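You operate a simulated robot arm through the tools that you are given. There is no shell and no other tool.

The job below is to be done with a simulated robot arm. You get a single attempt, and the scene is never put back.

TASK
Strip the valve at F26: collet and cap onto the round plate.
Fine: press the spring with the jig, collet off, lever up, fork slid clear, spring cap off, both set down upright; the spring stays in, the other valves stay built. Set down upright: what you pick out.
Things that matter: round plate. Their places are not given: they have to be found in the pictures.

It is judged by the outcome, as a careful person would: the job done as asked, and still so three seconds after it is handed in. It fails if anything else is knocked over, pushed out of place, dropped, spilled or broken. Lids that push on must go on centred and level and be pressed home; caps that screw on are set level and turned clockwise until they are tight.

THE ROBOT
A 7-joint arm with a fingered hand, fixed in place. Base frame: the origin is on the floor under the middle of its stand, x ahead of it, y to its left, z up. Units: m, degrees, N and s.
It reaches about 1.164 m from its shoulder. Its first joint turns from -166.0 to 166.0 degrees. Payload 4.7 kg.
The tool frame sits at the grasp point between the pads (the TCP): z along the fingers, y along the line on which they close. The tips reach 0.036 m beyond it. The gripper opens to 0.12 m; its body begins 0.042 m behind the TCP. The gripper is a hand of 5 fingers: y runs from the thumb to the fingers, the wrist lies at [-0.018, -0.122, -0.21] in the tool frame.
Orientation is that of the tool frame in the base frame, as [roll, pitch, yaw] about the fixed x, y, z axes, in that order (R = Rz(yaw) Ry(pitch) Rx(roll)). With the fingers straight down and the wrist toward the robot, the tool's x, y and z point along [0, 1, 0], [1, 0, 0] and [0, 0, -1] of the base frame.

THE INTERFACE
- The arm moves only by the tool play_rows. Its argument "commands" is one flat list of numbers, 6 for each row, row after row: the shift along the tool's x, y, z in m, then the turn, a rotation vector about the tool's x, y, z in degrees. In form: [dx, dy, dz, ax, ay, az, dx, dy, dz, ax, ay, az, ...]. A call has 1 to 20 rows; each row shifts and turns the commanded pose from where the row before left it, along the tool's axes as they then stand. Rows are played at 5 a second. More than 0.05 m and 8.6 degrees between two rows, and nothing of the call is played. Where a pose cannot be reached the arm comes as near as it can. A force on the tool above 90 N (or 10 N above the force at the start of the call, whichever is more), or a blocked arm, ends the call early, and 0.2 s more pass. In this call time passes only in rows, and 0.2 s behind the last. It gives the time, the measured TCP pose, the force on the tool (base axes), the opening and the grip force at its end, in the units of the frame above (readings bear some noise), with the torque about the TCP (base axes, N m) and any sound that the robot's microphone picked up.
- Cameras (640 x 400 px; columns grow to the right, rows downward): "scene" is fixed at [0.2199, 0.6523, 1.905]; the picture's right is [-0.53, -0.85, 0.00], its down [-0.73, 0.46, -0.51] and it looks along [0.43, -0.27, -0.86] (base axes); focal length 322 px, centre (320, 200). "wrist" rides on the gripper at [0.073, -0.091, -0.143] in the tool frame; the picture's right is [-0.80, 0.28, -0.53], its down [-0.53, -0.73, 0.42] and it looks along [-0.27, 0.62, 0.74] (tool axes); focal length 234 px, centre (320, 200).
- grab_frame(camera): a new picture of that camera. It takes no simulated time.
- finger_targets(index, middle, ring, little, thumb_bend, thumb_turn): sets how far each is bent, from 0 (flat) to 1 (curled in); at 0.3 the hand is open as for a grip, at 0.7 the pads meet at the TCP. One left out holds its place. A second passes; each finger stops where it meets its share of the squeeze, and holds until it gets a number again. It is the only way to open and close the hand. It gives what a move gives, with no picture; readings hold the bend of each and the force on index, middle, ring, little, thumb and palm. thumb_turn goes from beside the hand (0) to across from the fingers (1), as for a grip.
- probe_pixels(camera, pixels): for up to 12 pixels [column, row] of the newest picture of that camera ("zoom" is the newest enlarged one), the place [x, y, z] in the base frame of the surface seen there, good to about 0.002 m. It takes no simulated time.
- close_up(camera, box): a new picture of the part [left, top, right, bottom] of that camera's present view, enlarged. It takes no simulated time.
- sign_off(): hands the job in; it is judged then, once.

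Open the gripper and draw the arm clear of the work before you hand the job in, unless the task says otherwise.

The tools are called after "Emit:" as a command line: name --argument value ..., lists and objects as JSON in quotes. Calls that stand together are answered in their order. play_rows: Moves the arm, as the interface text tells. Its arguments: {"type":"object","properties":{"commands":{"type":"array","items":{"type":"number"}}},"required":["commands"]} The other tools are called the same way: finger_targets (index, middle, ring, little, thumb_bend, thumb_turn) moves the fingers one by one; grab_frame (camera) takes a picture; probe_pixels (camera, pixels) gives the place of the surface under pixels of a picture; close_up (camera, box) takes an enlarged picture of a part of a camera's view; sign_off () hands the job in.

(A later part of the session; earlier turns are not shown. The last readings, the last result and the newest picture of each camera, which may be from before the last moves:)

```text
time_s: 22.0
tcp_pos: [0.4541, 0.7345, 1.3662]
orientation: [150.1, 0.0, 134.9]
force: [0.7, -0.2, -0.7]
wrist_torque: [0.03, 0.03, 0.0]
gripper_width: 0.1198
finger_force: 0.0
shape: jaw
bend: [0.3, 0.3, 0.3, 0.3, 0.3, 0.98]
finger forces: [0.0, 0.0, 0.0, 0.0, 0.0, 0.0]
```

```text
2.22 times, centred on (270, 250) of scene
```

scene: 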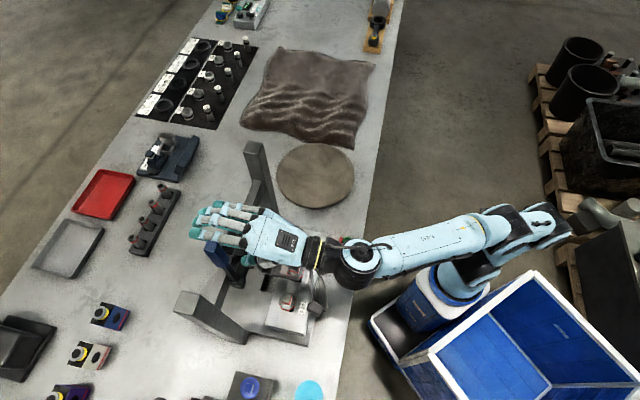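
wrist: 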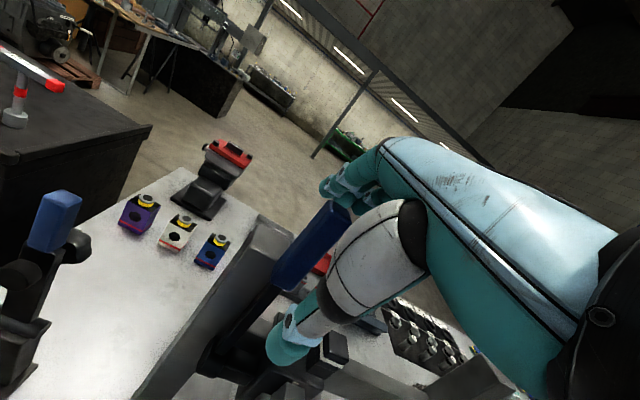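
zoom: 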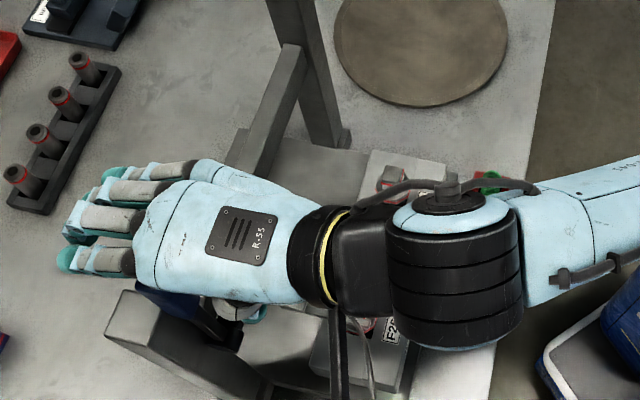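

The blue handle is now between the thumb (300,320) and the fingers (345,190) in the wrist view. I close the fingers loosely around it before trying the pull.

Emit:
finger_targets --index 0.5 --middle 0.5 --ring 0.5 --little 0.5 --thumb_bend 0.45

Emit:
grab_frame --camera "wrist"

```text
time_s: 23.0
tcp_pos: [0.4539, 0.7329, 1.3648]
orientation: [150.0, -0.1, 135.0]
force: [-0.7, -0.8, 0.0]
wrist_torque: [-0.02, 0.01, 0.0]
gripper_width: 0.0712
finger_force: 0.1
shape: fingers
bend: [0.5, 0.5, 0.5, 0.5, 0.45, 0.98]
finger forces: [0.0, 0.0, 0.0, 0.0, 0.1, 0.0]
```

```text
taken
```

wrist: 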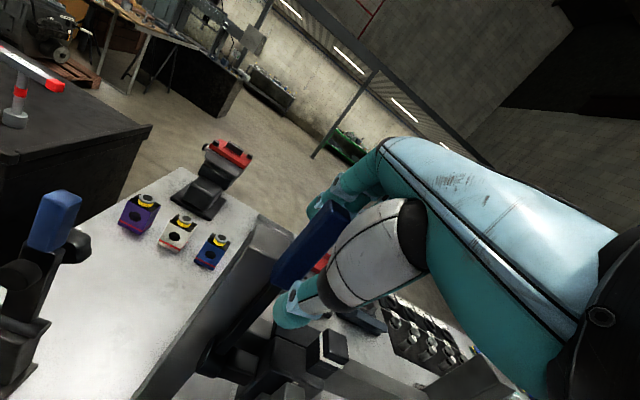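

Fingers form a 7 cm cage around the handle with no contact. I pull toward the robot (-n) in small 8 mm steps to find contact and see if the lever yields.

Emit:
play_rows --commands '[0, -0.0069, -0.004, 0, 0, 0, 0, -0.0069, -0.004, 0, 0, 0, 0, -0.0069, -0.004, 0, 0, 0, 0, -0.0069, -0.004, 0, 0, 0, 0, -0.0069, -0.004, 0, 0, 0, 0, 0, 0, 0, 0, 0]'

Emit:
grab_frame --camera "wrist"

Emit:
close_up --camera "scene" --box '[190, 200, 350, 340]'

```text
time_s: 24.4
tcp_pos: [0.4268, 0.7062, 1.3643]
orientation: [150.0, 0.0, 135.0]
force: [1.3, -0.1, 0.9]
wrist_torque: [0.02, 0.02, -0.02]
gripper_width: 0.0715
finger_force: 0.1
shape: fingers
bend: [0.5, 0.5, 0.5, 0.5, 0.45, 0.98]
finger forces: [0.4, 0.1, 0.0, 0.1, 0.1, 0.0]
```

```text
taken
```

wrist: 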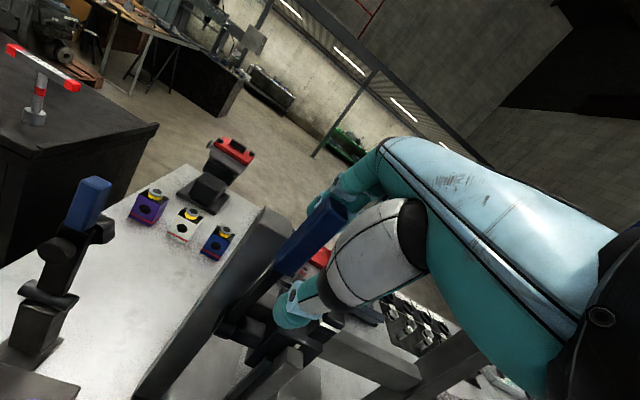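

```text
2.86 times, centred on (270, 270) of scene
```

zoom: 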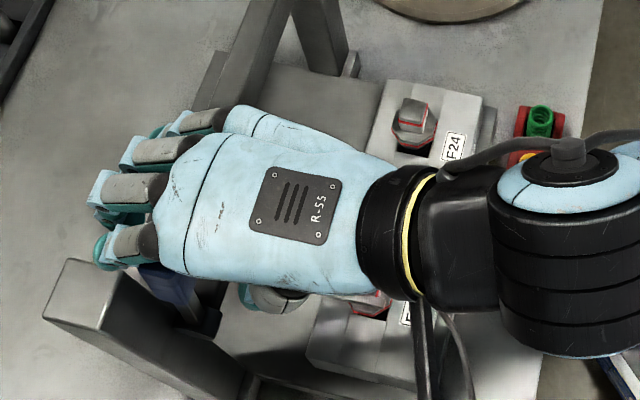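

Light contact on the index (0.4 N). I pull 3 cm more toward the robot and look whether the lever follows.

Emit:
play_rows --commands '[0, -0.0069, -0.004, 0, 0, 0, 0, -0.0069, -0.004, 0, 0, 0, 0, -0.0069, -0.004, 0, 0, 0, 0, -0.0069, -0.004, 0, 0, 0, 0, 0, 0, 0, 0, 0]'

Emit:
close_up --camera "wrist" --box '[170, 160, 410, 400]'

Emit:
close_up --camera "scene" --box '[190, 220, 330, 340]'

```text
time_s: 25.6
tcp_pos: [0.4041, 0.6828, 1.3642]
orientation: [150.1, 0.0, 134.9]
force: [-0.1, -0.3, 0.0]
wrist_torque: [-0.02, 0.01, -0.03]
gripper_width: 0.0711
finger_force: 0.0
shape: fingers
bend: [0.5, 0.5, 0.5, 0.5, 0.45, 0.98]
finger forces: [0.0, 0.1, 0.1, 0.0, 0.0, 0.1]
```

```text
1.67 times, centred on (290, 280) of wrist
```

zoom: 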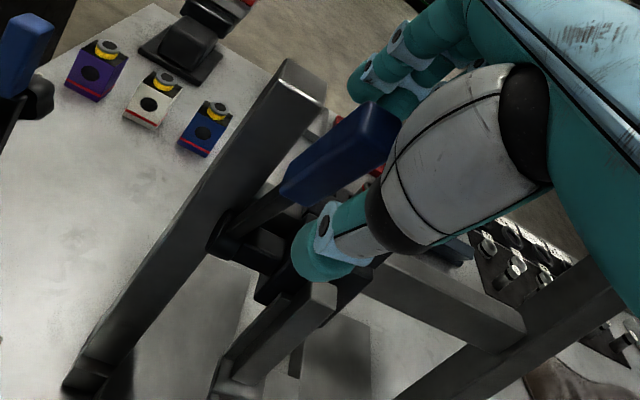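

```text
3.33 times, centred on (260, 280) of scene
```

zoom: 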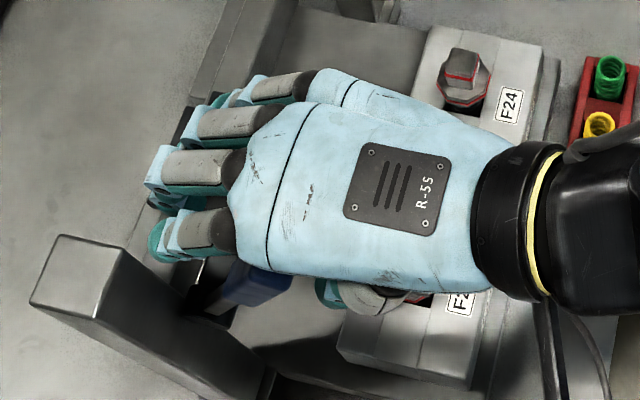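

The lever seems to be following (the handle now leans toward the robot in the wrist view). I probe it to confirm its angle, plus the fork.

Emit:
close_up --camera "wrist" --box '[170, 160, 410, 400]'

Emit:
probe_pixels --camera "zoom" --pixels '[[370, 125], [340, 150], [300, 185], [260, 215], [232, 240], [300, 310], [325, 295], [240, 365]]'

```text
1.67 times, centred on (290, 280) of wrist
```

zoom: 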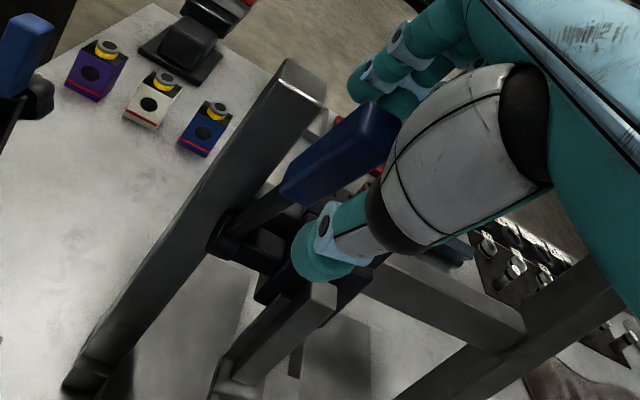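

```text
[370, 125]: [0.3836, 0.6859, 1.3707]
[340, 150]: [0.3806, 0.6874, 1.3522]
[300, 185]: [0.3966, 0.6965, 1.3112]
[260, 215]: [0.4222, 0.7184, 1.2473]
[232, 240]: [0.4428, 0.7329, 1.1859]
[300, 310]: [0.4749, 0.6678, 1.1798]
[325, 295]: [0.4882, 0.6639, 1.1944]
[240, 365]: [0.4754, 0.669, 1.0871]
```

The lever is tilted about 23° toward the robot and the fork stem has dropped about 15 mm, so this is the right direction. I continue along an arc about the pivot, turning the hand with the lever 20° more.

Emit:
play_rows --commands '[0, -0.0163, -0.0016, -5, 0, 0, 0, -0.0163, -0.0016, -5, 0, 0, 0, -0.0163, -0.0016, -5, 0, 0, 0, -0.0163, -0.0016, -5, 0, 0, 0, 0, 0, 0, 0, 0]'

Emit:
close_up --camera "wrist" --box '[170, 160, 410, 400]'

Emit:
close_up --camera "scene" --box '[200, 220, 340, 340]'

```text
time_s: 26.8
tcp_pos: [0.3648, 0.6437, 1.3288]
orientation: [129.9, 0.0, 135.0]
force: [-1.1, -1.8, 0.1]
wrist_torque: [0.01, 0.01, 0.03]
gripper_width: 0.0716
finger_force: 0.6
shape: fingers
bend: [0.5, 0.5, 0.5, 0.5, 0.45, 0.98]
finger forces: [0.0, 0.0, 0.1, 0.0, 1.3, 0.0]
```

```text
1.67 times, centred on (290, 280) of wrist
```

zoom: 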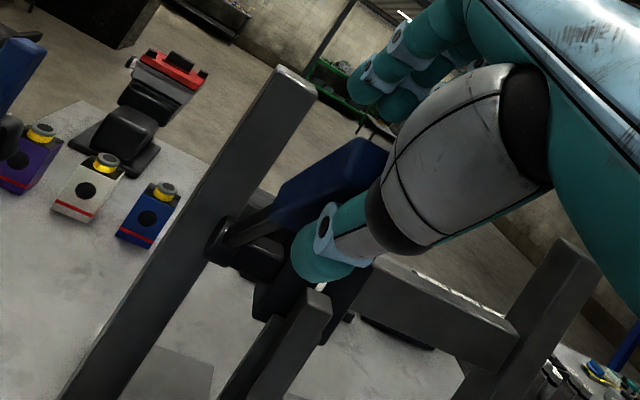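

```text
3.33 times, centred on (270, 280) of scene
```

zoom: 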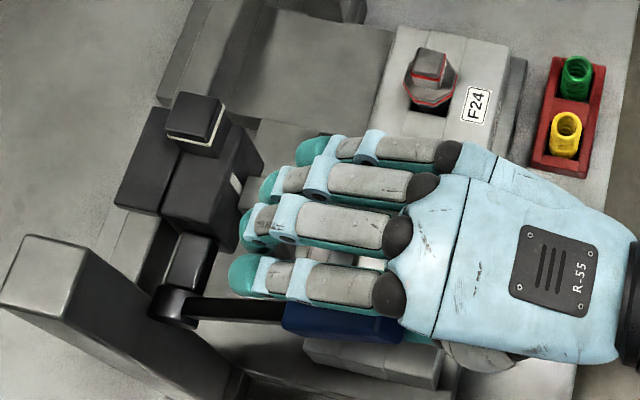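

The lever handle at scene-zoom (345,320) shows beside the index finger, and the thumb carries 1.3 N. I probe finger and handle positions to see whether the fingers are still over the handle.

Emit:
probe_pixels --camera "zoom" --pixels '[[345, 318], [385, 325], [300, 310], [250, 310], [190, 305], [260, 275], [340, 282], [280, 225], [345, 222], [385, 290], [420, 350], [200, 120]]'

Emit:
grab_frame --camera "wrist"

```text
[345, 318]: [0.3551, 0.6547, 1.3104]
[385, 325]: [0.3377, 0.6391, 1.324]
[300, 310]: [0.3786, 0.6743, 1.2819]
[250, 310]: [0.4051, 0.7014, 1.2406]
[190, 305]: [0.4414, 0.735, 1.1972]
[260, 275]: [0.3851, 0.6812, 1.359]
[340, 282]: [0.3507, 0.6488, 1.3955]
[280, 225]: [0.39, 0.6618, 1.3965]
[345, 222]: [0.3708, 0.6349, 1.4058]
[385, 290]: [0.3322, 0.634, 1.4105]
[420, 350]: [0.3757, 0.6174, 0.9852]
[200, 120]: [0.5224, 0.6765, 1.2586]
```

```text
taken
```

wrist: 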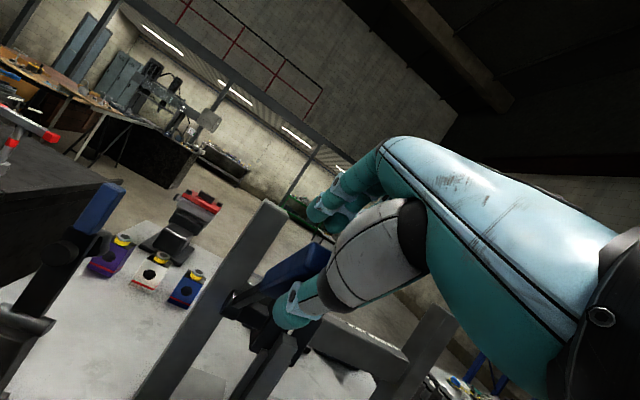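

The lever has dropped by its own weight to about 48° and rests on the thumb; the index is right above the handle. I shift 1.1 cm left so index and middle share the handle, and continue the arc 20° down.

Emit:
play_rows --commands '[0.011, 0, 0, 0, 0, 0, 0, -0.0163, -0.0016, -5, 0, 0, 0, -0.0163, -0.0016, -5, 0, 0, 0, -0.0163, -0.0016, -5, 0, 0, 0, -0.0163, -0.0016, -5, 0, 0, 0, 0, 0, 0, 0, 0]'

Emit:
grab_frame --camera "wrist"

Emit:
close_up --camera "scene" --box '[200, 220, 340, 340]'

```text
time_s: 28.2
tcp_pos: [0.3274, 0.6224, 1.2794]
orientation: [109.9, 0.0, 134.9]
force: [0.8, -0.6, -0.5]
wrist_torque: [-0.02, -0.03, 0.03]
gripper_width: 0.0709
finger_force: 0.1
shape: fingers
bend: [0.5, 0.5, 0.5, 0.5, 0.45, 0.98]
finger forces: [0.1, 0.0, 0.1, 0.1, 0.1, 0.1]
```

```text
taken
```

wrist: 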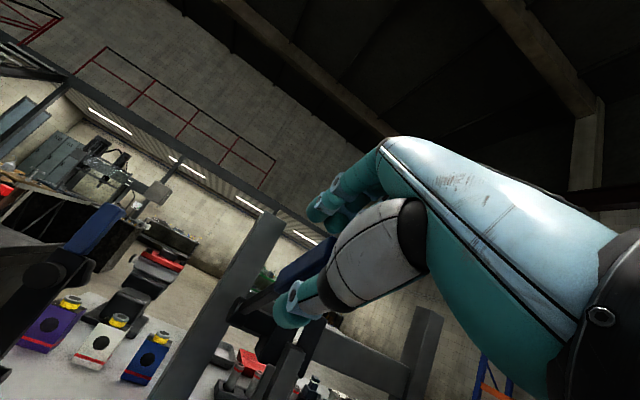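

```text
3.33 times, centred on (270, 280) of scene
```

zoom: 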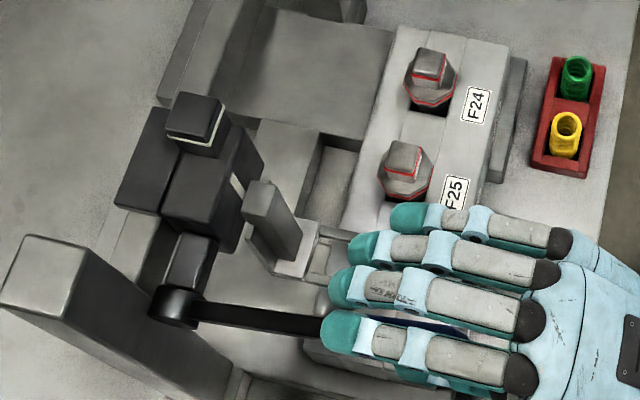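

The rod is visible from (180,305) to (320,322) in the scene zoom. I probe lever, fork stem and fingers.

Emit:
probe_pixels --camera "zoom" --pixels '[[190, 305], [250, 312], [310, 322], [400, 322], [430, 328], [340, 335], [350, 285], [258, 195], [270, 215], [320, 240], [325, 300], [330, 270]]'

Emit:
close_up --camera "wrist" --box '[200, 200, 400, 400]'

```text
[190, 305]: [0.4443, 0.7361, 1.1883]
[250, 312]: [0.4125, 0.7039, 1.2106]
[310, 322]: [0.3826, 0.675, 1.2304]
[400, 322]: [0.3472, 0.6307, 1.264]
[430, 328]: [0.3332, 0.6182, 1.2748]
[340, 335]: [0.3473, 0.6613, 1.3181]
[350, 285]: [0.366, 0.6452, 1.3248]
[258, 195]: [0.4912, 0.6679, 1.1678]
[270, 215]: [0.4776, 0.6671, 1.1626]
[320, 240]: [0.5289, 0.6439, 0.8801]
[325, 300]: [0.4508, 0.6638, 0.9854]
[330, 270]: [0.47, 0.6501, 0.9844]
```

```text
2.00 times, centred on (300, 300) of wrist
```

zoom: 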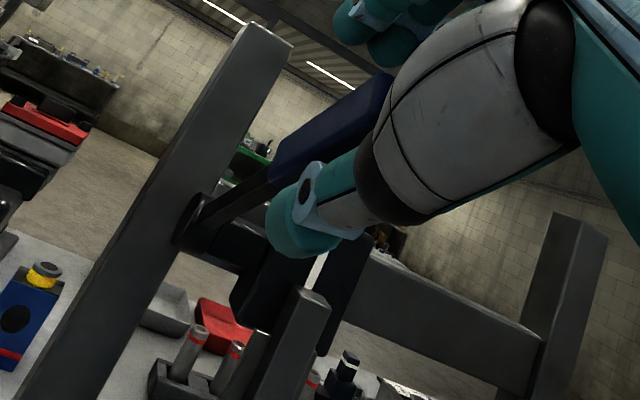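

The lever is at about 64° and the fork stem has dropped about 43 mm, so the tines should now be at the cap. I keep the hand's tilt and press down along the arc in small steps, watching the force.

Emit:
play_rows --commands '[0, -0.0088, -0.0006, 0, 0, 0, 0, -0.0088, -0.0006, 0, 0, 0, 0, -0.0088, -0.0006, 0, 0, 0, 0, -0.0082, 0.0008, 0, 0, 0, 0, 0, 0, 0, 0, 0]'

Emit:
close_up --camera "scene" --box '[200, 220, 340, 340]'

Emit:
grab_frame --camera "wrist"

```text
time_s: 29.4
tcp_pos: [0.3194, 0.6138, 1.2467]
orientation: [110.0, 0.0, 135.1]
force: [-0.4, -0.6, 0.8]
wrist_torque: [-0.02, 0.02, 0.01]
gripper_width: 0.0711
finger_force: 0.5
shape: fingers
bend: [0.5, 0.5, 0.5, 0.5, 0.45, 0.98]
finger forces: [0.7, 0.0, 0.0, 0.0, 0.0, 0.0]
```

```text
3.33 times, centred on (270, 280) of scene
```

zoom: 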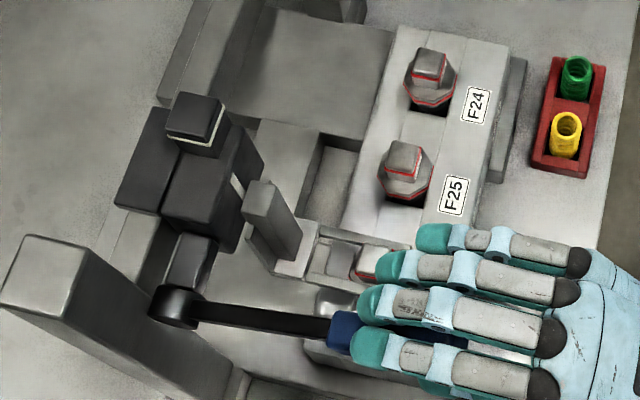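

```text
taken
```

wrist: 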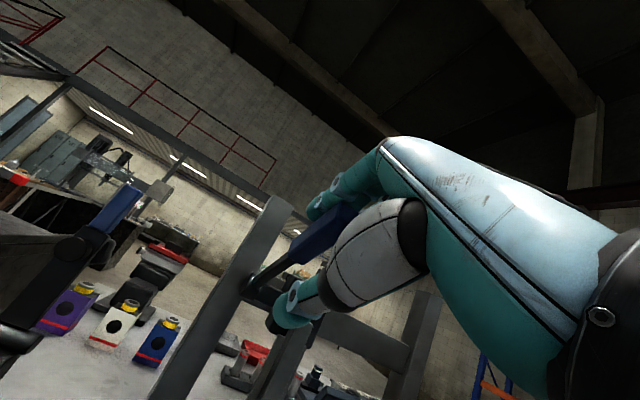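

Contact just begins on the index (0.7 N) with the lever still near 64°. I press on along the arc.

Emit:
play_rows --commands '[0, -0.0066, 0.0006, 0, 0, 0, 0, -0.0066, 0.0006, 0, 0, 0, 0, -0.0066, 0.0006, 0, 0, 0, 0, 0, 0, 0, 0, 0]'

Emit:
close_up --camera "scene" --box '[200, 220, 340, 340]'

Emit:
probe_pixels --camera "zoom" --pixels '[[250, 312], [310, 324], [340, 330], [258, 195], [375, 352], [372, 305]]'

```text
time_s: 30.4
tcp_pos: [0.3166, 0.6095, 1.2273]
orientation: [109.9, 0.0, 135.1]
force: [-0.6, 0.4, -0.1]
wrist_torque: [-0.01, 0.02, 0.0]
gripper_width: 0.0711
finger_force: 0.0
shape: fingers
bend: [0.5, 0.5, 0.5, 0.5, 0.45, 0.98]
finger forces: [0.1, 0.0, 0.1, 0.0, 0.0, 0.0]
```

```text
3.33 times, centred on (270, 280) of scene
```

zoom: 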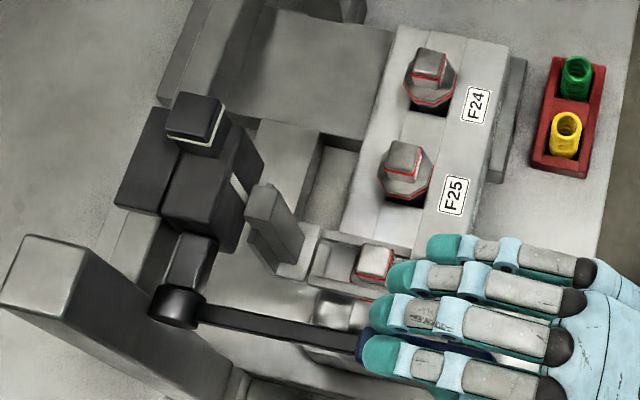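

```text
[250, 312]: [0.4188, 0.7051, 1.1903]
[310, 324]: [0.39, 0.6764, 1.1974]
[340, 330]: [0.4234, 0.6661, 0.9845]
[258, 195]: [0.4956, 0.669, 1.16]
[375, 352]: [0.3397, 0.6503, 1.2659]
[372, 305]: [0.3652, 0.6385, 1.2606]
```

The rod is now nearly horizontal (z 1.190→1.197), and the reading shows almost no force. I zoom on F26 to see whether the cap is pressed down under the fork.

Emit:
close_up --camera "scene" --box '[260, 250, 320, 310]'

Emit:
probe_pixels --camera "zoom" --pixels '[[150, 70], [200, 200]]'

```text
6.67 times, centred on (290, 280) of scene
```

zoom: 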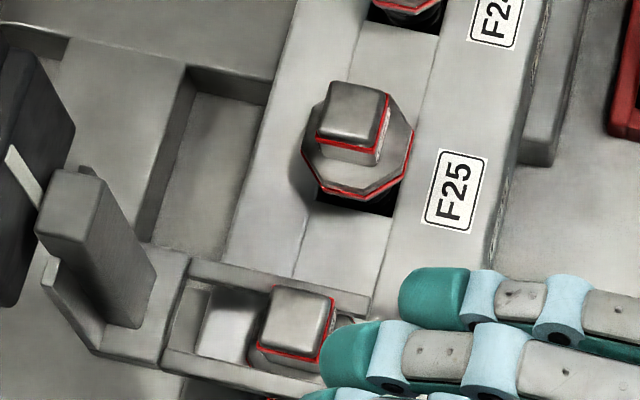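

```text
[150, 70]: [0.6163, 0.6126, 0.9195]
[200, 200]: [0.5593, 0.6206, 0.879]
```

The collet now stands proud of the tines. I probe tine and collet heights.

Emit:
probe_pixels --camera "zoom" --pixels '[[220, 275], [330, 300], [200, 362], [240, 375], [295, 315], [310, 300], [275, 340], [265, 350], [225, 325], [250, 360], [345, 318], [80, 190]]'

```text
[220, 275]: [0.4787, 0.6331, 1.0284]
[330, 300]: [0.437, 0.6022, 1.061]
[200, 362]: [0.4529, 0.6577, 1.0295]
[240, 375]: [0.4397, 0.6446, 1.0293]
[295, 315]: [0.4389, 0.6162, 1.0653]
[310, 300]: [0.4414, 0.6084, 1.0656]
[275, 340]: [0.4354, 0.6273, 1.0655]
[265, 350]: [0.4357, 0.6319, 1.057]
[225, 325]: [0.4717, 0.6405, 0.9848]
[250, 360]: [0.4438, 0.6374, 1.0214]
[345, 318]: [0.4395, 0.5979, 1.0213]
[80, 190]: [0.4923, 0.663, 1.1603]
```

The tines now sit at z 1.029 and the cap is pressed about 10 mm (1.021), with the collet still at 1.065. I press a little further to see whether the lever reaches a firm stop.

Emit:
play_rows --commands '[0, -0.005, 0.001, 0, 0, 0, 0, -0.005, 0.001, 0, 0, 0, 0, -0.005, 0.001, 0, 0, 0, 0, 0, 0, 0, 0, 0]'

Emit:
close_up --camera "scene" --box '[200, 220, 340, 340]'

Emit:
probe_pixels --camera "zoom" --pixels '[[250, 312], [310, 324], [345, 240], [320, 275], [258, 195], [375, 258]]'

```text
time_s: 31.4
tcp_pos: [0.314, 0.6092, 1.2123]
orientation: [110.0, 0.0, 135.1]
force: [0.2, 1.0, -1.3]
wrist_torque: [0.04, -0.01, -0.02]
gripper_width: 0.0712
finger_force: 0.0
shape: fingers
bend: [0.5, 0.5, 0.5, 0.5, 0.45, 0.98]
finger forces: [0.0, 0.0, 0.0, 0.0, 0.0, 0.0]
```

```text
3.33 times, centred on (270, 280) of scene
```

zoom: 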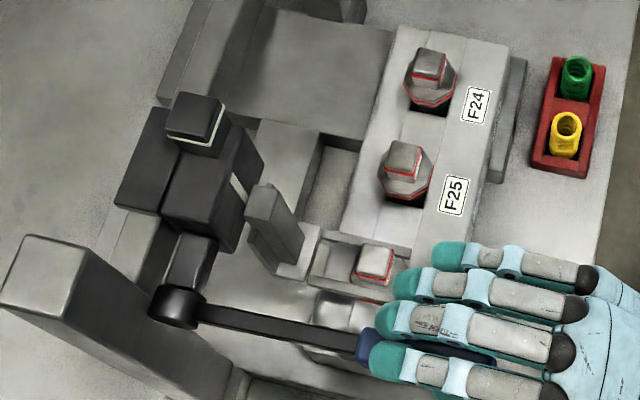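

```text
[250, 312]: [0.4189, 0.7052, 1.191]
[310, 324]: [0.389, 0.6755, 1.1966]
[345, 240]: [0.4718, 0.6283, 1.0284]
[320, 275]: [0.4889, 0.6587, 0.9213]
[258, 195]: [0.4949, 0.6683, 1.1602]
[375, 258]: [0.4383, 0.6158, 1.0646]
```

The lever holds at about 80° by itself with no load on the hand. I press 8 mm more to check if it is on a firm stop.

Emit:
play_rows --commands '[0, -0.004, 0.0012, 0, 0, 0, 0, -0.004, 0.0012, 0, 0, 0, 0, 0, 0, 0, 0, 0]'

Emit:
close_up --camera "scene" --box '[200, 220, 340, 340]'

Emit:
probe_pixels --camera "zoom" --pixels '[[250, 312], [310, 324], [345, 240], [365, 342], [385, 360], [400, 315]]'

```text
time_s: 32.2
tcp_pos: [0.3135, 0.6086, 1.2046]
orientation: [110.0, 0.0, 135.0]
force: [-0.5, -0.5, 0.6]
wrist_torque: [0.01, 0.03, 0.04]
gripper_width: 0.0711
finger_force: 0.1
shape: fingers
bend: [0.5, 0.5, 0.5, 0.5, 0.45, 0.98]
finger forces: [0.0, 0.0, 0.1, 0.0, 0.0, 0.0]
```

```text
3.33 times, centred on (270, 280) of scene
```

zoom: 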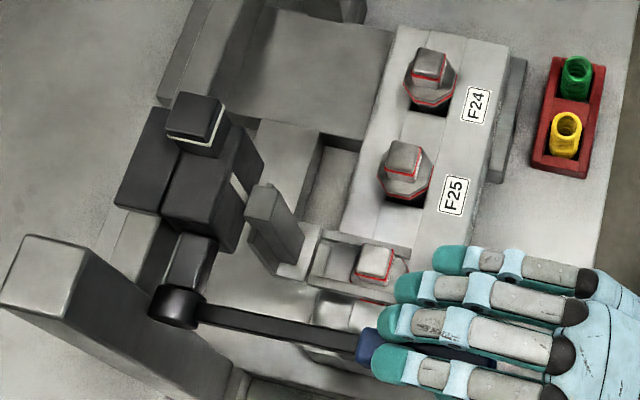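

```text
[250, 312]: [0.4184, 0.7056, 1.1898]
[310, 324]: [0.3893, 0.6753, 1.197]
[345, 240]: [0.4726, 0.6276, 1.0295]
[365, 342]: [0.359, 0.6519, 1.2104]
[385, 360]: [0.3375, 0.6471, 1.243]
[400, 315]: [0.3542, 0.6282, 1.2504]
```

Still no contact and the lever stays put. I go down another 12 mm in small steps to feel the stop.

Emit:
play_rows --commands '[0, -0.004, 0.0012, 0, 0, 0, 0, -0.004, 0.0012, 0, 0, 0, 0, -0.004, 0.0012, 0, 0, 0, 0, 0, 0, 0, 0, 0]'

Emit:
close_up --camera "scene" --box '[200, 220, 340, 340]'

Emit:
probe_pixels --camera "zoom" --pixels '[[250, 312], [310, 324], [345, 240], [365, 342], [385, 360], [400, 315]]'

```text
time_s: 33.2
tcp_pos: [0.3132, 0.6075, 1.1923]
orientation: [109.9, 0.0, 135.0]
force: [-1.8, -0.8, 5.0]
wrist_torque: [0.16, -0.19, 0.03]
gripper_width: 0.0732
finger_force: 2.0
shape: fingers
bend: [0.48, 0.49, 0.5, 0.5, 0.45, 0.98]
finger forces: [2.3, 2.2, 0.0, 0.0, 0.0, 0.0]
```

```text
3.33 times, centred on (270, 280) of scene
```

zoom: 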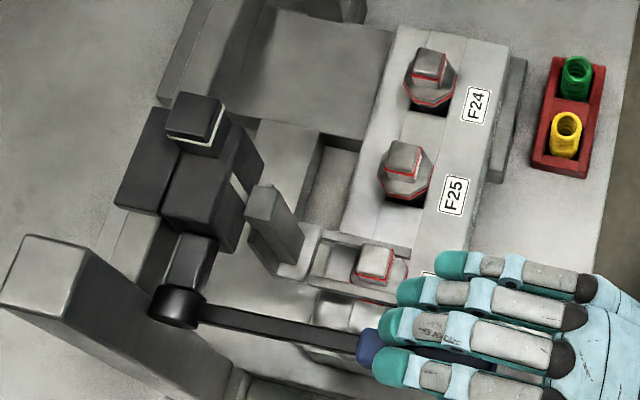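

```text
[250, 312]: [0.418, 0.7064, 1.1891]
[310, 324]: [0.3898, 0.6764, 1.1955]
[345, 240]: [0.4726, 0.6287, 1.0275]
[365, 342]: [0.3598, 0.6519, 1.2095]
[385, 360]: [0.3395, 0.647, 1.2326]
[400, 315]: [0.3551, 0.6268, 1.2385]
```

The index and middle now press 5 N with the lever unmoved, so it is on its stop at about 80° with the cap pressed. I ease up 1.2 cm and slide out to the right (-r), leaving the lever down.

Emit:
play_rows --commands '[0, 0.0113, -0.0041, 0, 0, 0, 0, 0, 0, 0, 0, 0, -0.02, 0, 0, 0, 0, 0, -0.02, 0, 0, 0, 0, 0, -0.02, 0, 0, 0, 0, 0, -0.02, 0, 0, 0, 0, 0, 0, 0, 0, 0, 0, 0]'

Emit:
close_up --camera "scene" --box '[200, 220, 340, 340]'

Emit:
grab_frame --camera "wrist"

```text
time_s: 34.8
tcp_pos: [0.3705, 0.5516, 1.2038]
orientation: [110.0, 0.0, 134.9]
force: [0.0, 0.8, 0.3]
wrist_torque: [0.0, 0.05, 0.01]
gripper_width: 0.0708
finger_force: 0.0
shape: fingers
bend: [0.5, 0.5, 0.5, 0.5, 0.45, 0.98]
finger forces: [0.1, 0.1, 0.1, 0.0, 0.1, 0.1]
```

```text
3.33 times, centred on (270, 280) of scene
```

zoom: 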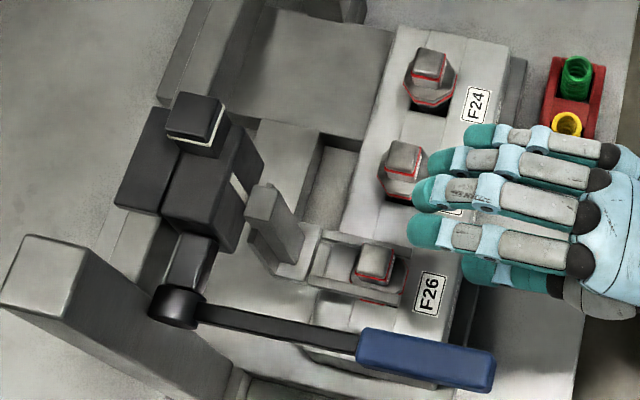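

```text
taken
```

wrist: 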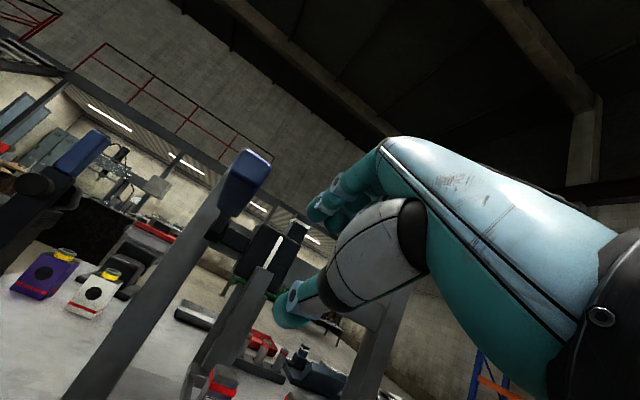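

The lever stays down at zoom (425,355) and F26's collet is exposed at (375,262). I probe the handle's ends and zoom on the collet for precise pick coordinates.

Emit:
probe_pixels --camera "scene" --pixels '[[301, 275], [340, 335], [308, 329]]'

Emit:
close_up --camera "scene" --box '[280, 265, 360, 345]'

Emit:
close_up --camera "scene" --box '[260, 260, 310, 310]'

```text
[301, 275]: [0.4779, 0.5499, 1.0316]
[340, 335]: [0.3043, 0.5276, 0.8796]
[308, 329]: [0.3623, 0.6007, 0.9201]
```

```text
5.00 times, centred on (320, 305) of scene
```

zoom: 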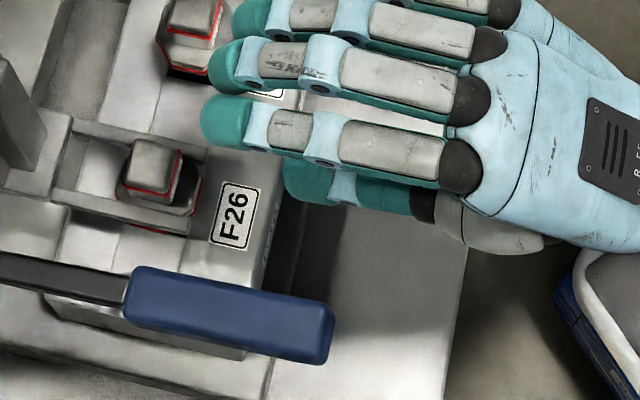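

```text
8.00 times, centred on (285, 285) of scene
```

zoom: 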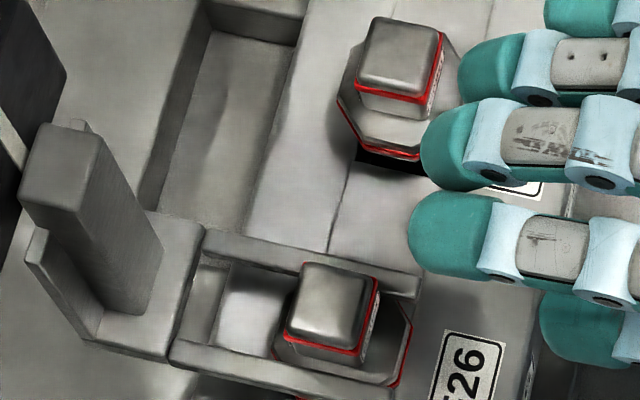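

I probe the collet's corners and the fork stem's near face in this 8x view.

Emit:
probe_pixels --camera "zoom" --pixels '[[310, 268], [370, 280], [292, 328], [352, 340], [330, 305], [330, 358], [375, 300], [400, 350], [300, 380], [130, 270], [140, 330], [90, 170]]'

```text
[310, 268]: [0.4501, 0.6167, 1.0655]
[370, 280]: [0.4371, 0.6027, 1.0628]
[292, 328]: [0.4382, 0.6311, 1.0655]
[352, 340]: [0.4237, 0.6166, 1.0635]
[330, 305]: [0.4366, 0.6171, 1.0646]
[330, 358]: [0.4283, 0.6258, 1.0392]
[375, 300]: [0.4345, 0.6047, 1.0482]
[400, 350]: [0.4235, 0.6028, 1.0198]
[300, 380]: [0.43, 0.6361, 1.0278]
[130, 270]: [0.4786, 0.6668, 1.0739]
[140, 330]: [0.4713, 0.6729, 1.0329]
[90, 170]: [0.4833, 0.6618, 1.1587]
```

The collet centre is at about (0.437,0.617), top z 1.065, stem face at n≈0.81. I rotate the hand back to a 30° tilt in place, then curl ring and little fingers out of the way.

Emit:
play_rows --commands '[0, 0, 0, 8, 0, 0, 0, 0, 0, 8, 0, 0, 0, 0, 0, 8, 0, 0, 0, 0, 0, 8, 0, 0, 0, 0, 0, 8, 0, 0, 0, 0, 0, 0, 0, 0]'

Emit:
finger_targets --ring 1.0 --little 1.0 --index 0.48 --middle 0.48 --thumb_bend 0.45

Emit:
grab_frame --camera "wrist"

Emit:
close_up --camera "scene" --box '[230, 210, 390, 340]'

```text
time_s: 36.2
tcp_pos: [0.3697, 0.5514, 1.2036]
orientation: [150.1, 0.1, 134.9]
force: [0.6, -0.4, 0.7]
wrist_torque: [-0.03, 0.0, -0.03]
gripper_width: 0.071
finger_force: 0.0
shape: fingers
bend: [0.5, 0.5, 0.5, 0.5, 0.45, 0.98]
finger forces: [0.0, 0.1, 0.1, 0.0, 0.0, 0.0]
```

```text
time_s: 37.2
tcp_pos: [0.3703, 0.5504, 1.2019]
orientation: [150.1, -0.1, 135.0]
force: [0.0, 0.4, 0.9]
wrist_torque: [-0.01, 0.01, -0.01]
gripper_width: 0.0738
finger_force: 0.0
shape: fingers
bend: [0.48, 0.48, 1.0, 1.0, 0.45, 0.98]
finger forces: [0.0, 0.0, 0.0, 0.1, 0.0, 0.0]
```

```text
taken
```

wrist: 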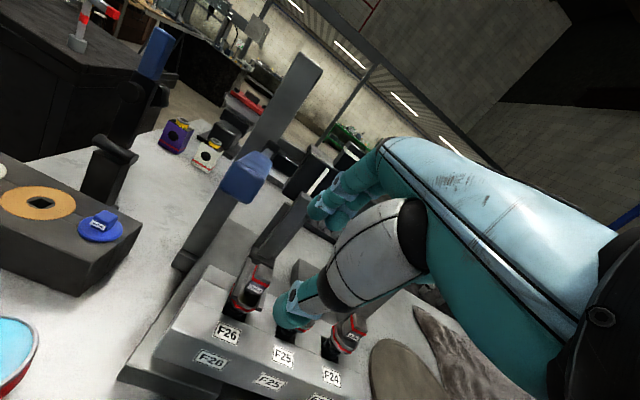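

```text
3.08 times, centred on (310, 275) of scene
```

zoom: 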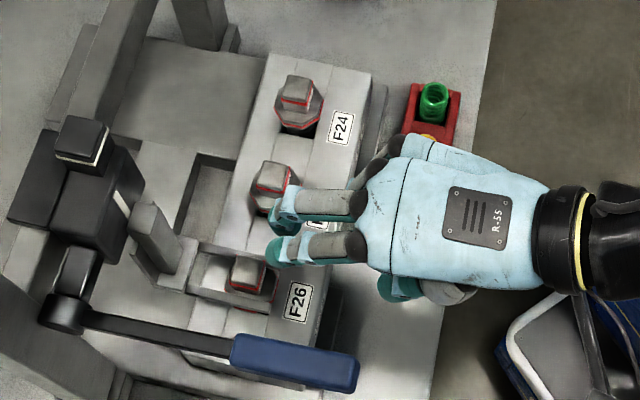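

The index and middle extend with ring and little curled; the lever handle ends at zoom (360,380). I check how far the thumb root and camera stick out toward the lever before moving in.

Emit:
probe_pixels --camera "wrist" --pixels '[[350, 250], [375, 225], [395, 260], [420, 250], [300, 295], [290, 315], [330, 270], [340, 190], [245, 180], [225, 195], [255, 275], [320, 215]]'

Emit:
probe_pixels --camera "zoom" --pixels '[[358, 375], [240, 350], [300, 362], [290, 250], [300, 205], [395, 285], [430, 292]]'

```text
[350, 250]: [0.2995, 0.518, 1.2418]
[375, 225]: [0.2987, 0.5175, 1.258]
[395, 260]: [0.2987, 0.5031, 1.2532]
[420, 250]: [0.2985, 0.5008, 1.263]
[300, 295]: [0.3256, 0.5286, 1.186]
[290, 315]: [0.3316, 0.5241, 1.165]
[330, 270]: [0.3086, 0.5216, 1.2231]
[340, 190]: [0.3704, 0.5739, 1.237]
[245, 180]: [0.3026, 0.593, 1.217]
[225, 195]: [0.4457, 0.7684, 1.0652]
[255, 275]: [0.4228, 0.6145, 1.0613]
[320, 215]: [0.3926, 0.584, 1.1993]
```

```text
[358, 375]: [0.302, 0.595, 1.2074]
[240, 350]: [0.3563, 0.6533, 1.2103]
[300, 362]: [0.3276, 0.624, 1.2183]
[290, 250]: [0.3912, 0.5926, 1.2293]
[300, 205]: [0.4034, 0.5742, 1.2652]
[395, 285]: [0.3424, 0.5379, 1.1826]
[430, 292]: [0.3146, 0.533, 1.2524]
```

The lever's handle ends at n≈0.634, r≈0.197–0.22, close to where the camera would pass, so I lean the hand 15° away from it (and use a 20° tilt), then move over the collet at z 1.16.

Emit:
play_rows --commands '[0, 0, 0, 5, 0, 0, 0, 0, 0, 5, 0, 0, 0, 0, 0, 0, 7.5, 0, 0, 0, 0, 0, 7.5, 0, -0.0054, 0.019, 0.0167, 0, 0, 0, -0.0054, 0.019, 0.0167, 0, 0, 0, -0.0054, 0.019, 0.0167, 0, 0, 0, -0.0054, 0.019, 0.0167, 0, 0, 0, 0, 0, 0, 0, 0, 0]'

Emit:
grab_frame --camera "wrist"

Emit:
close_up --camera "scene" --box '[230, 220, 370, 340]'

```text
time_s: 39.2
tcp_pos: [0.4389, 0.6151, 1.1652]
orientation: [159.2, -14.1, 140.3]
force: [-3.6, -4.1, 6.7]
wrist_torque: [0.17, -0.26, -0.06]
gripper_width: 0.0738
finger_force: 4.2
shape: fingers
bend: [0.48, 0.5, 1.0, 1.0, 0.45, 0.98]
finger forces: [0.1, 8.0, 0.0, 0.1, 0.0, 0.0]
```

```text
taken
```

wrist: 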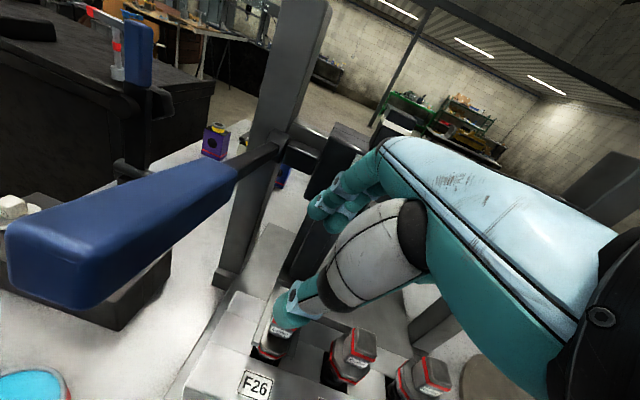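

```text
3.33 times, centred on (300, 280) of scene
```

zoom: 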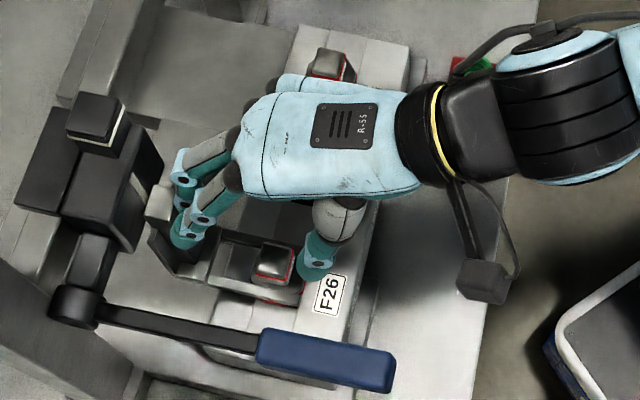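

The middle finger reads 8 N: it touches the fork stem. I back away 2.5 cm toward the robot at once and re-measure.

Emit:
play_rows --commands '[0.0011, -0.0118, -0.0041, 0, 0, 0, 0.0011, -0.0118, -0.0041, 0, 0, 0, 0, 0, 0, 0, 0, 0]'

Emit:
close_up --camera "scene" --box '[230, 220, 370, 340]'

Emit:
probe_pixels --camera "zoom" --pixels '[[160, 205], [185, 160], [185, 180], [195, 220], [205, 195], [205, 245], [180, 235], [275, 260], [120, 320], [230, 340], [320, 255], [70, 305]]'

```text
time_s: 40.0
tcp_pos: [0.4232, 0.598, 1.1618]
orientation: [159.3, -14.2, 140.3]
force: [0.8, 0.6, -0.6]
wrist_torque: [0.03, 0.0, 0.03]
gripper_width: 0.0739
finger_force: 0.1
shape: fingers
bend: [0.48, 0.48, 1.0, 1.0, 0.45, 0.98]
finger forces: [0.0, 0.0, 0.0, 0.0, 0.0, 0.0]
```

```text
3.33 times, centred on (300, 280) of scene
```

zoom: 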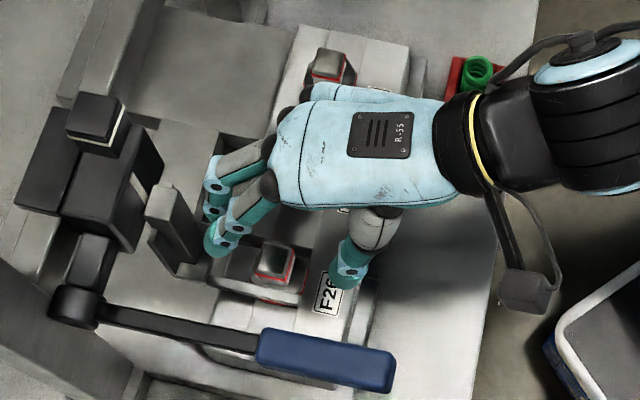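

```text
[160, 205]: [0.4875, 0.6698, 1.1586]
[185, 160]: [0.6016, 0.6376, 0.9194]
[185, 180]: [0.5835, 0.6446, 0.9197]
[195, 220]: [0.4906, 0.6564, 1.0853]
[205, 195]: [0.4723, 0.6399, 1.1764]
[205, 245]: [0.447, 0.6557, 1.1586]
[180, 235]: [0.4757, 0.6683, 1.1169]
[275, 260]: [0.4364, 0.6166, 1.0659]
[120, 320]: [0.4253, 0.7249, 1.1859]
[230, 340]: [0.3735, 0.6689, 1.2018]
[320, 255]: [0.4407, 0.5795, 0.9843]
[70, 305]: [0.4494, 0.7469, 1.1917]
```

Clear again, and the lever is still down. The fingers' outer knuckles reach 6.4 cm beyond the TCP, so I close index and middle to 0.56 and leave the thumb open before going in again.

Emit:
finger_targets --index 0.56 --middle 0.56 --thumb_bend 0.42

Emit:
play_rows --commands '[-0.004, 0.0036, 0.015, 0, 0, 0, -0.004, 0.0036, 0.015, 0, 0, 0, 0, 0, 0, 0, 0, 0]'

Emit:
close_up --camera "scene" --box '[230, 220, 370, 340]'

Emit:
close_up --camera "wrist" --box '[180, 150, 420, 400]'

```text
time_s: 41.0
tcp_pos: [0.4214, 0.598, 1.1632]
orientation: [159.3, -14.1, 140.4]
force: [0.3, -0.4, 0.0]
wrist_torque: [-0.01, 0.01, -0.01]
gripper_width: 0.0659
finger_force: 0.1
shape: fingers
bend: [0.56, 0.56, 1.0, 1.0, 0.42, 0.98]
finger forces: [0.1, 0.0, 0.0, 0.1, 0.0, 0.0]
```

```text
time_s: 41.8
tcp_pos: [0.4347, 0.6119, 1.1359]
orientation: [159.3, -14.1, 140.3]
force: [-0.5, -0.7, -0.1]
wrist_torque: [-0.03, -0.01, 0.0]
gripper_width: 0.0658
finger_force: 0.1
shape: fingers
bend: [0.56, 0.56, 1.0, 1.0, 0.42, 0.98]
finger forces: [0.1, 0.0, 0.1, 0.0, 0.1, 0.0]
```

```text
3.33 times, centred on (300, 280) of scene
```

zoom: 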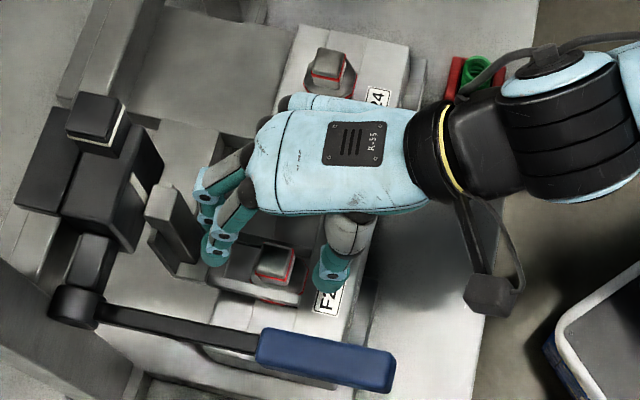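

```text
1.60 times, centred on (300, 275) of wrist
```

zoom: 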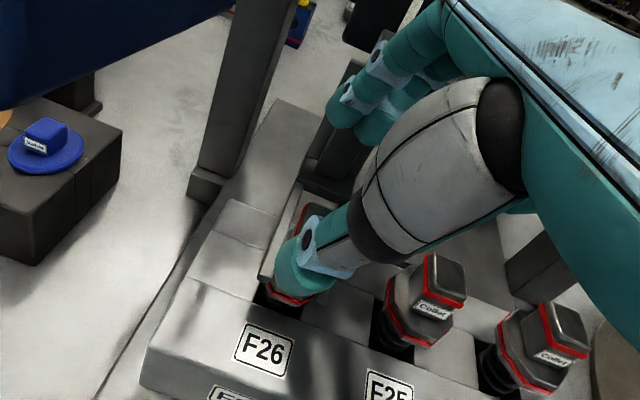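

No contact. I probe finger surfaces and stem in the scene zoom to check the gap before descending.

Emit:
close_up --camera "scene" --box '[265, 255, 335, 315]'

Emit:
probe_pixels --camera "zoom" --pixels '[[80, 130], [60, 160], [80, 175], [60, 230], [100, 220], [75, 245], [40, 200], [160, 240], [320, 250], [345, 270], [130, 180]]'

```text
6.67 times, centred on (300, 285) of scene
```

zoom: 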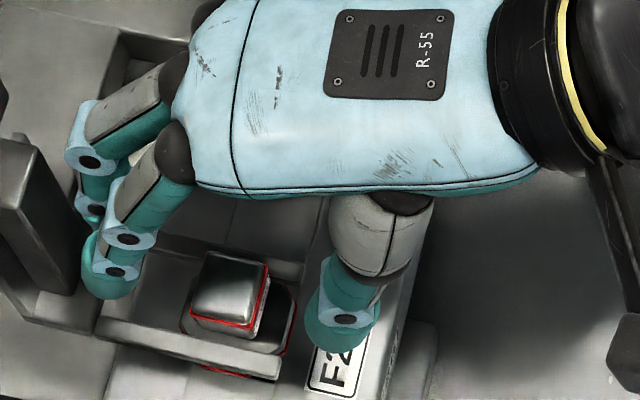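

```text
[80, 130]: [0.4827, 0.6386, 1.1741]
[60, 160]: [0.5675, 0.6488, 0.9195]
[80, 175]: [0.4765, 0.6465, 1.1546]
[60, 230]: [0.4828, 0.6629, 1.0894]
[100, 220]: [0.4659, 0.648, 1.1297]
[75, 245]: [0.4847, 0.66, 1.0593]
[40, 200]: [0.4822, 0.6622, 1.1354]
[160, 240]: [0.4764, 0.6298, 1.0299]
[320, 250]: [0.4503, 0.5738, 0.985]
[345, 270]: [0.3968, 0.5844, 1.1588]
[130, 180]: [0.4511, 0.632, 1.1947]
```

The knuckles would clear the stem by about 7–9 mm at n≈0.746. I descend in steps with the fingers either side of the collet.

Emit:
play_rows --commands '[-0.0046, -0.0046, 0.0163, 0, 0, 0, -0.0046, -0.0046, 0.0163, 0, 0, 0, -0.0046, -0.0046, 0.0163, 0, 0, 0, 0, 0, 0, 0, 0, 0]'

Emit:
close_up --camera "scene" --box '[250, 245, 340, 325]'

Emit:
close_up --camera "wrist" --box '[180, 150, 420, 400]'

```text
time_s: 42.8
tcp_pos: [0.4378, 0.614, 1.0836]
orientation: [159.3, -14.1, 140.3]
force: [0.4, -0.5, 0.4]
wrist_torque: [0.0, -0.04, -0.02]
gripper_width: 0.0661
finger_force: 0.0
shape: fingers
bend: [0.56, 0.56, 1.0, 1.0, 0.42, 0.98]
finger forces: [0.0, 0.1, 0.0, 0.0, 0.0, 0.0]
```

```text
5.00 times, centred on (295, 285) of scene
```

zoom: 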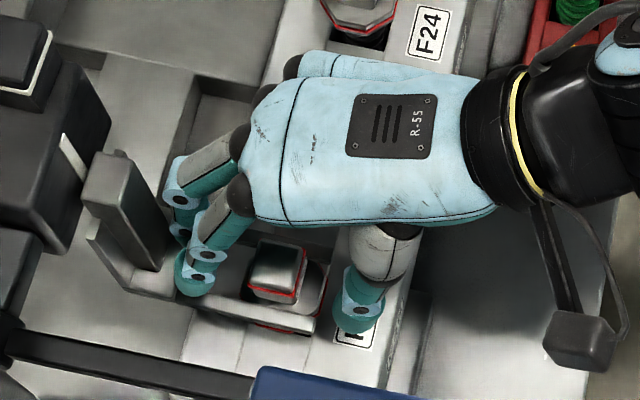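

```text
1.60 times, centred on (300, 275) of wrist
```

zoom: 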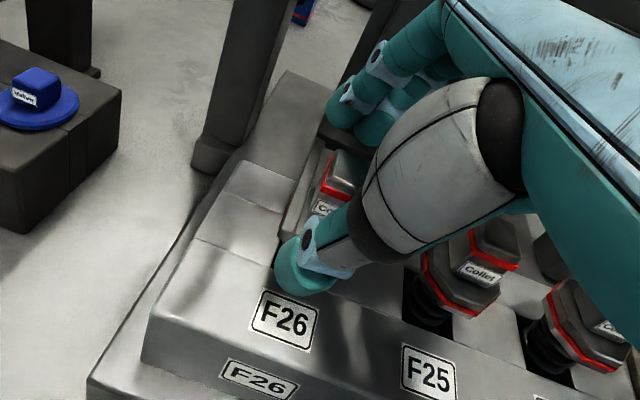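

The collet at zoom (275,270) lies between fingers (200,270) and thumb (360,300), no contact. I descend the last 1.7 cm.

Emit:
play_rows --commands '[-0.0022, -0.002, 0.0083, 0, 0, 0, -0.0022, -0.002, 0.0083, 0, 0, 0, 0, 0, 0, 0, 0, 0]'

Emit:
close_up --camera "scene" --box '[265, 255, 325, 315]'

Emit:
close_up --camera "wrist" --box '[240, 180, 380, 330]'

```text
time_s: 43.6
tcp_pos: [0.4395, 0.6148, 1.0661]
orientation: [159.3, -14.1, 140.3]
force: [-0.1, 0.5, -0.7]
wrist_torque: [0.01, -0.02, 0.01]
gripper_width: 0.0662
finger_force: 0.0
shape: fingers
bend: [0.56, 0.56, 1.0, 1.0, 0.42, 0.98]
finger forces: [0.0, 0.0, 0.0, 0.1, 0.1, 0.0]
```

```text
6.67 times, centred on (295, 285) of scene
```

zoom: 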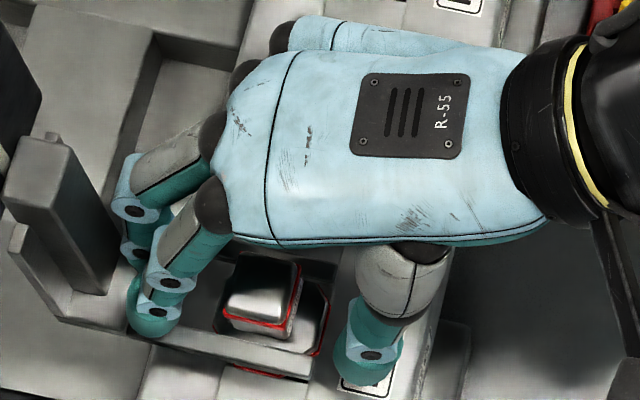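

```text
2.67 times, centred on (310, 255) of wrist
```

zoom: 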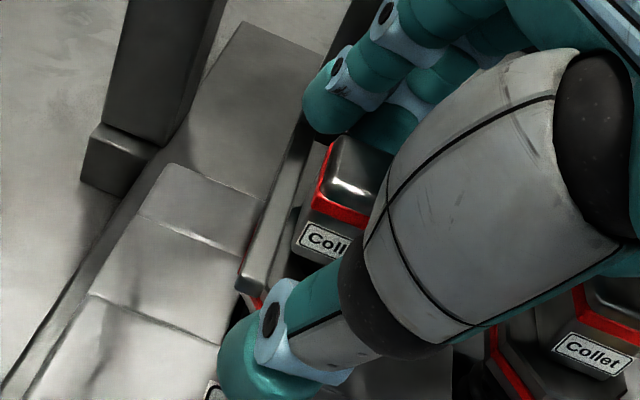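

I probe finger-tip and thumb-tip places against the collet (wrist zoom (320,110), (245,370), collet (350,180)).

Emit:
probe_pixels --camera "zoom" --pixels '[[320, 115], [340, 125], [365, 120], [385, 135], [350, 180], [325, 200], [325, 240], [240, 345], [245, 375], [300, 330], [330, 285]]'

```text
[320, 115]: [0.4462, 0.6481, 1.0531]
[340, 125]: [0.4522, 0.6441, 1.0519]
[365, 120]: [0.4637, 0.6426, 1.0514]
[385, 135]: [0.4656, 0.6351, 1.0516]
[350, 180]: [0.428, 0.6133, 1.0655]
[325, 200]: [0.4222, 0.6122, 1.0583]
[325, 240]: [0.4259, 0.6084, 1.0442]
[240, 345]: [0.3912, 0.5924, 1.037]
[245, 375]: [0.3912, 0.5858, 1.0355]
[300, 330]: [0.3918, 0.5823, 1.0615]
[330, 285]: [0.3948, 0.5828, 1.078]
```

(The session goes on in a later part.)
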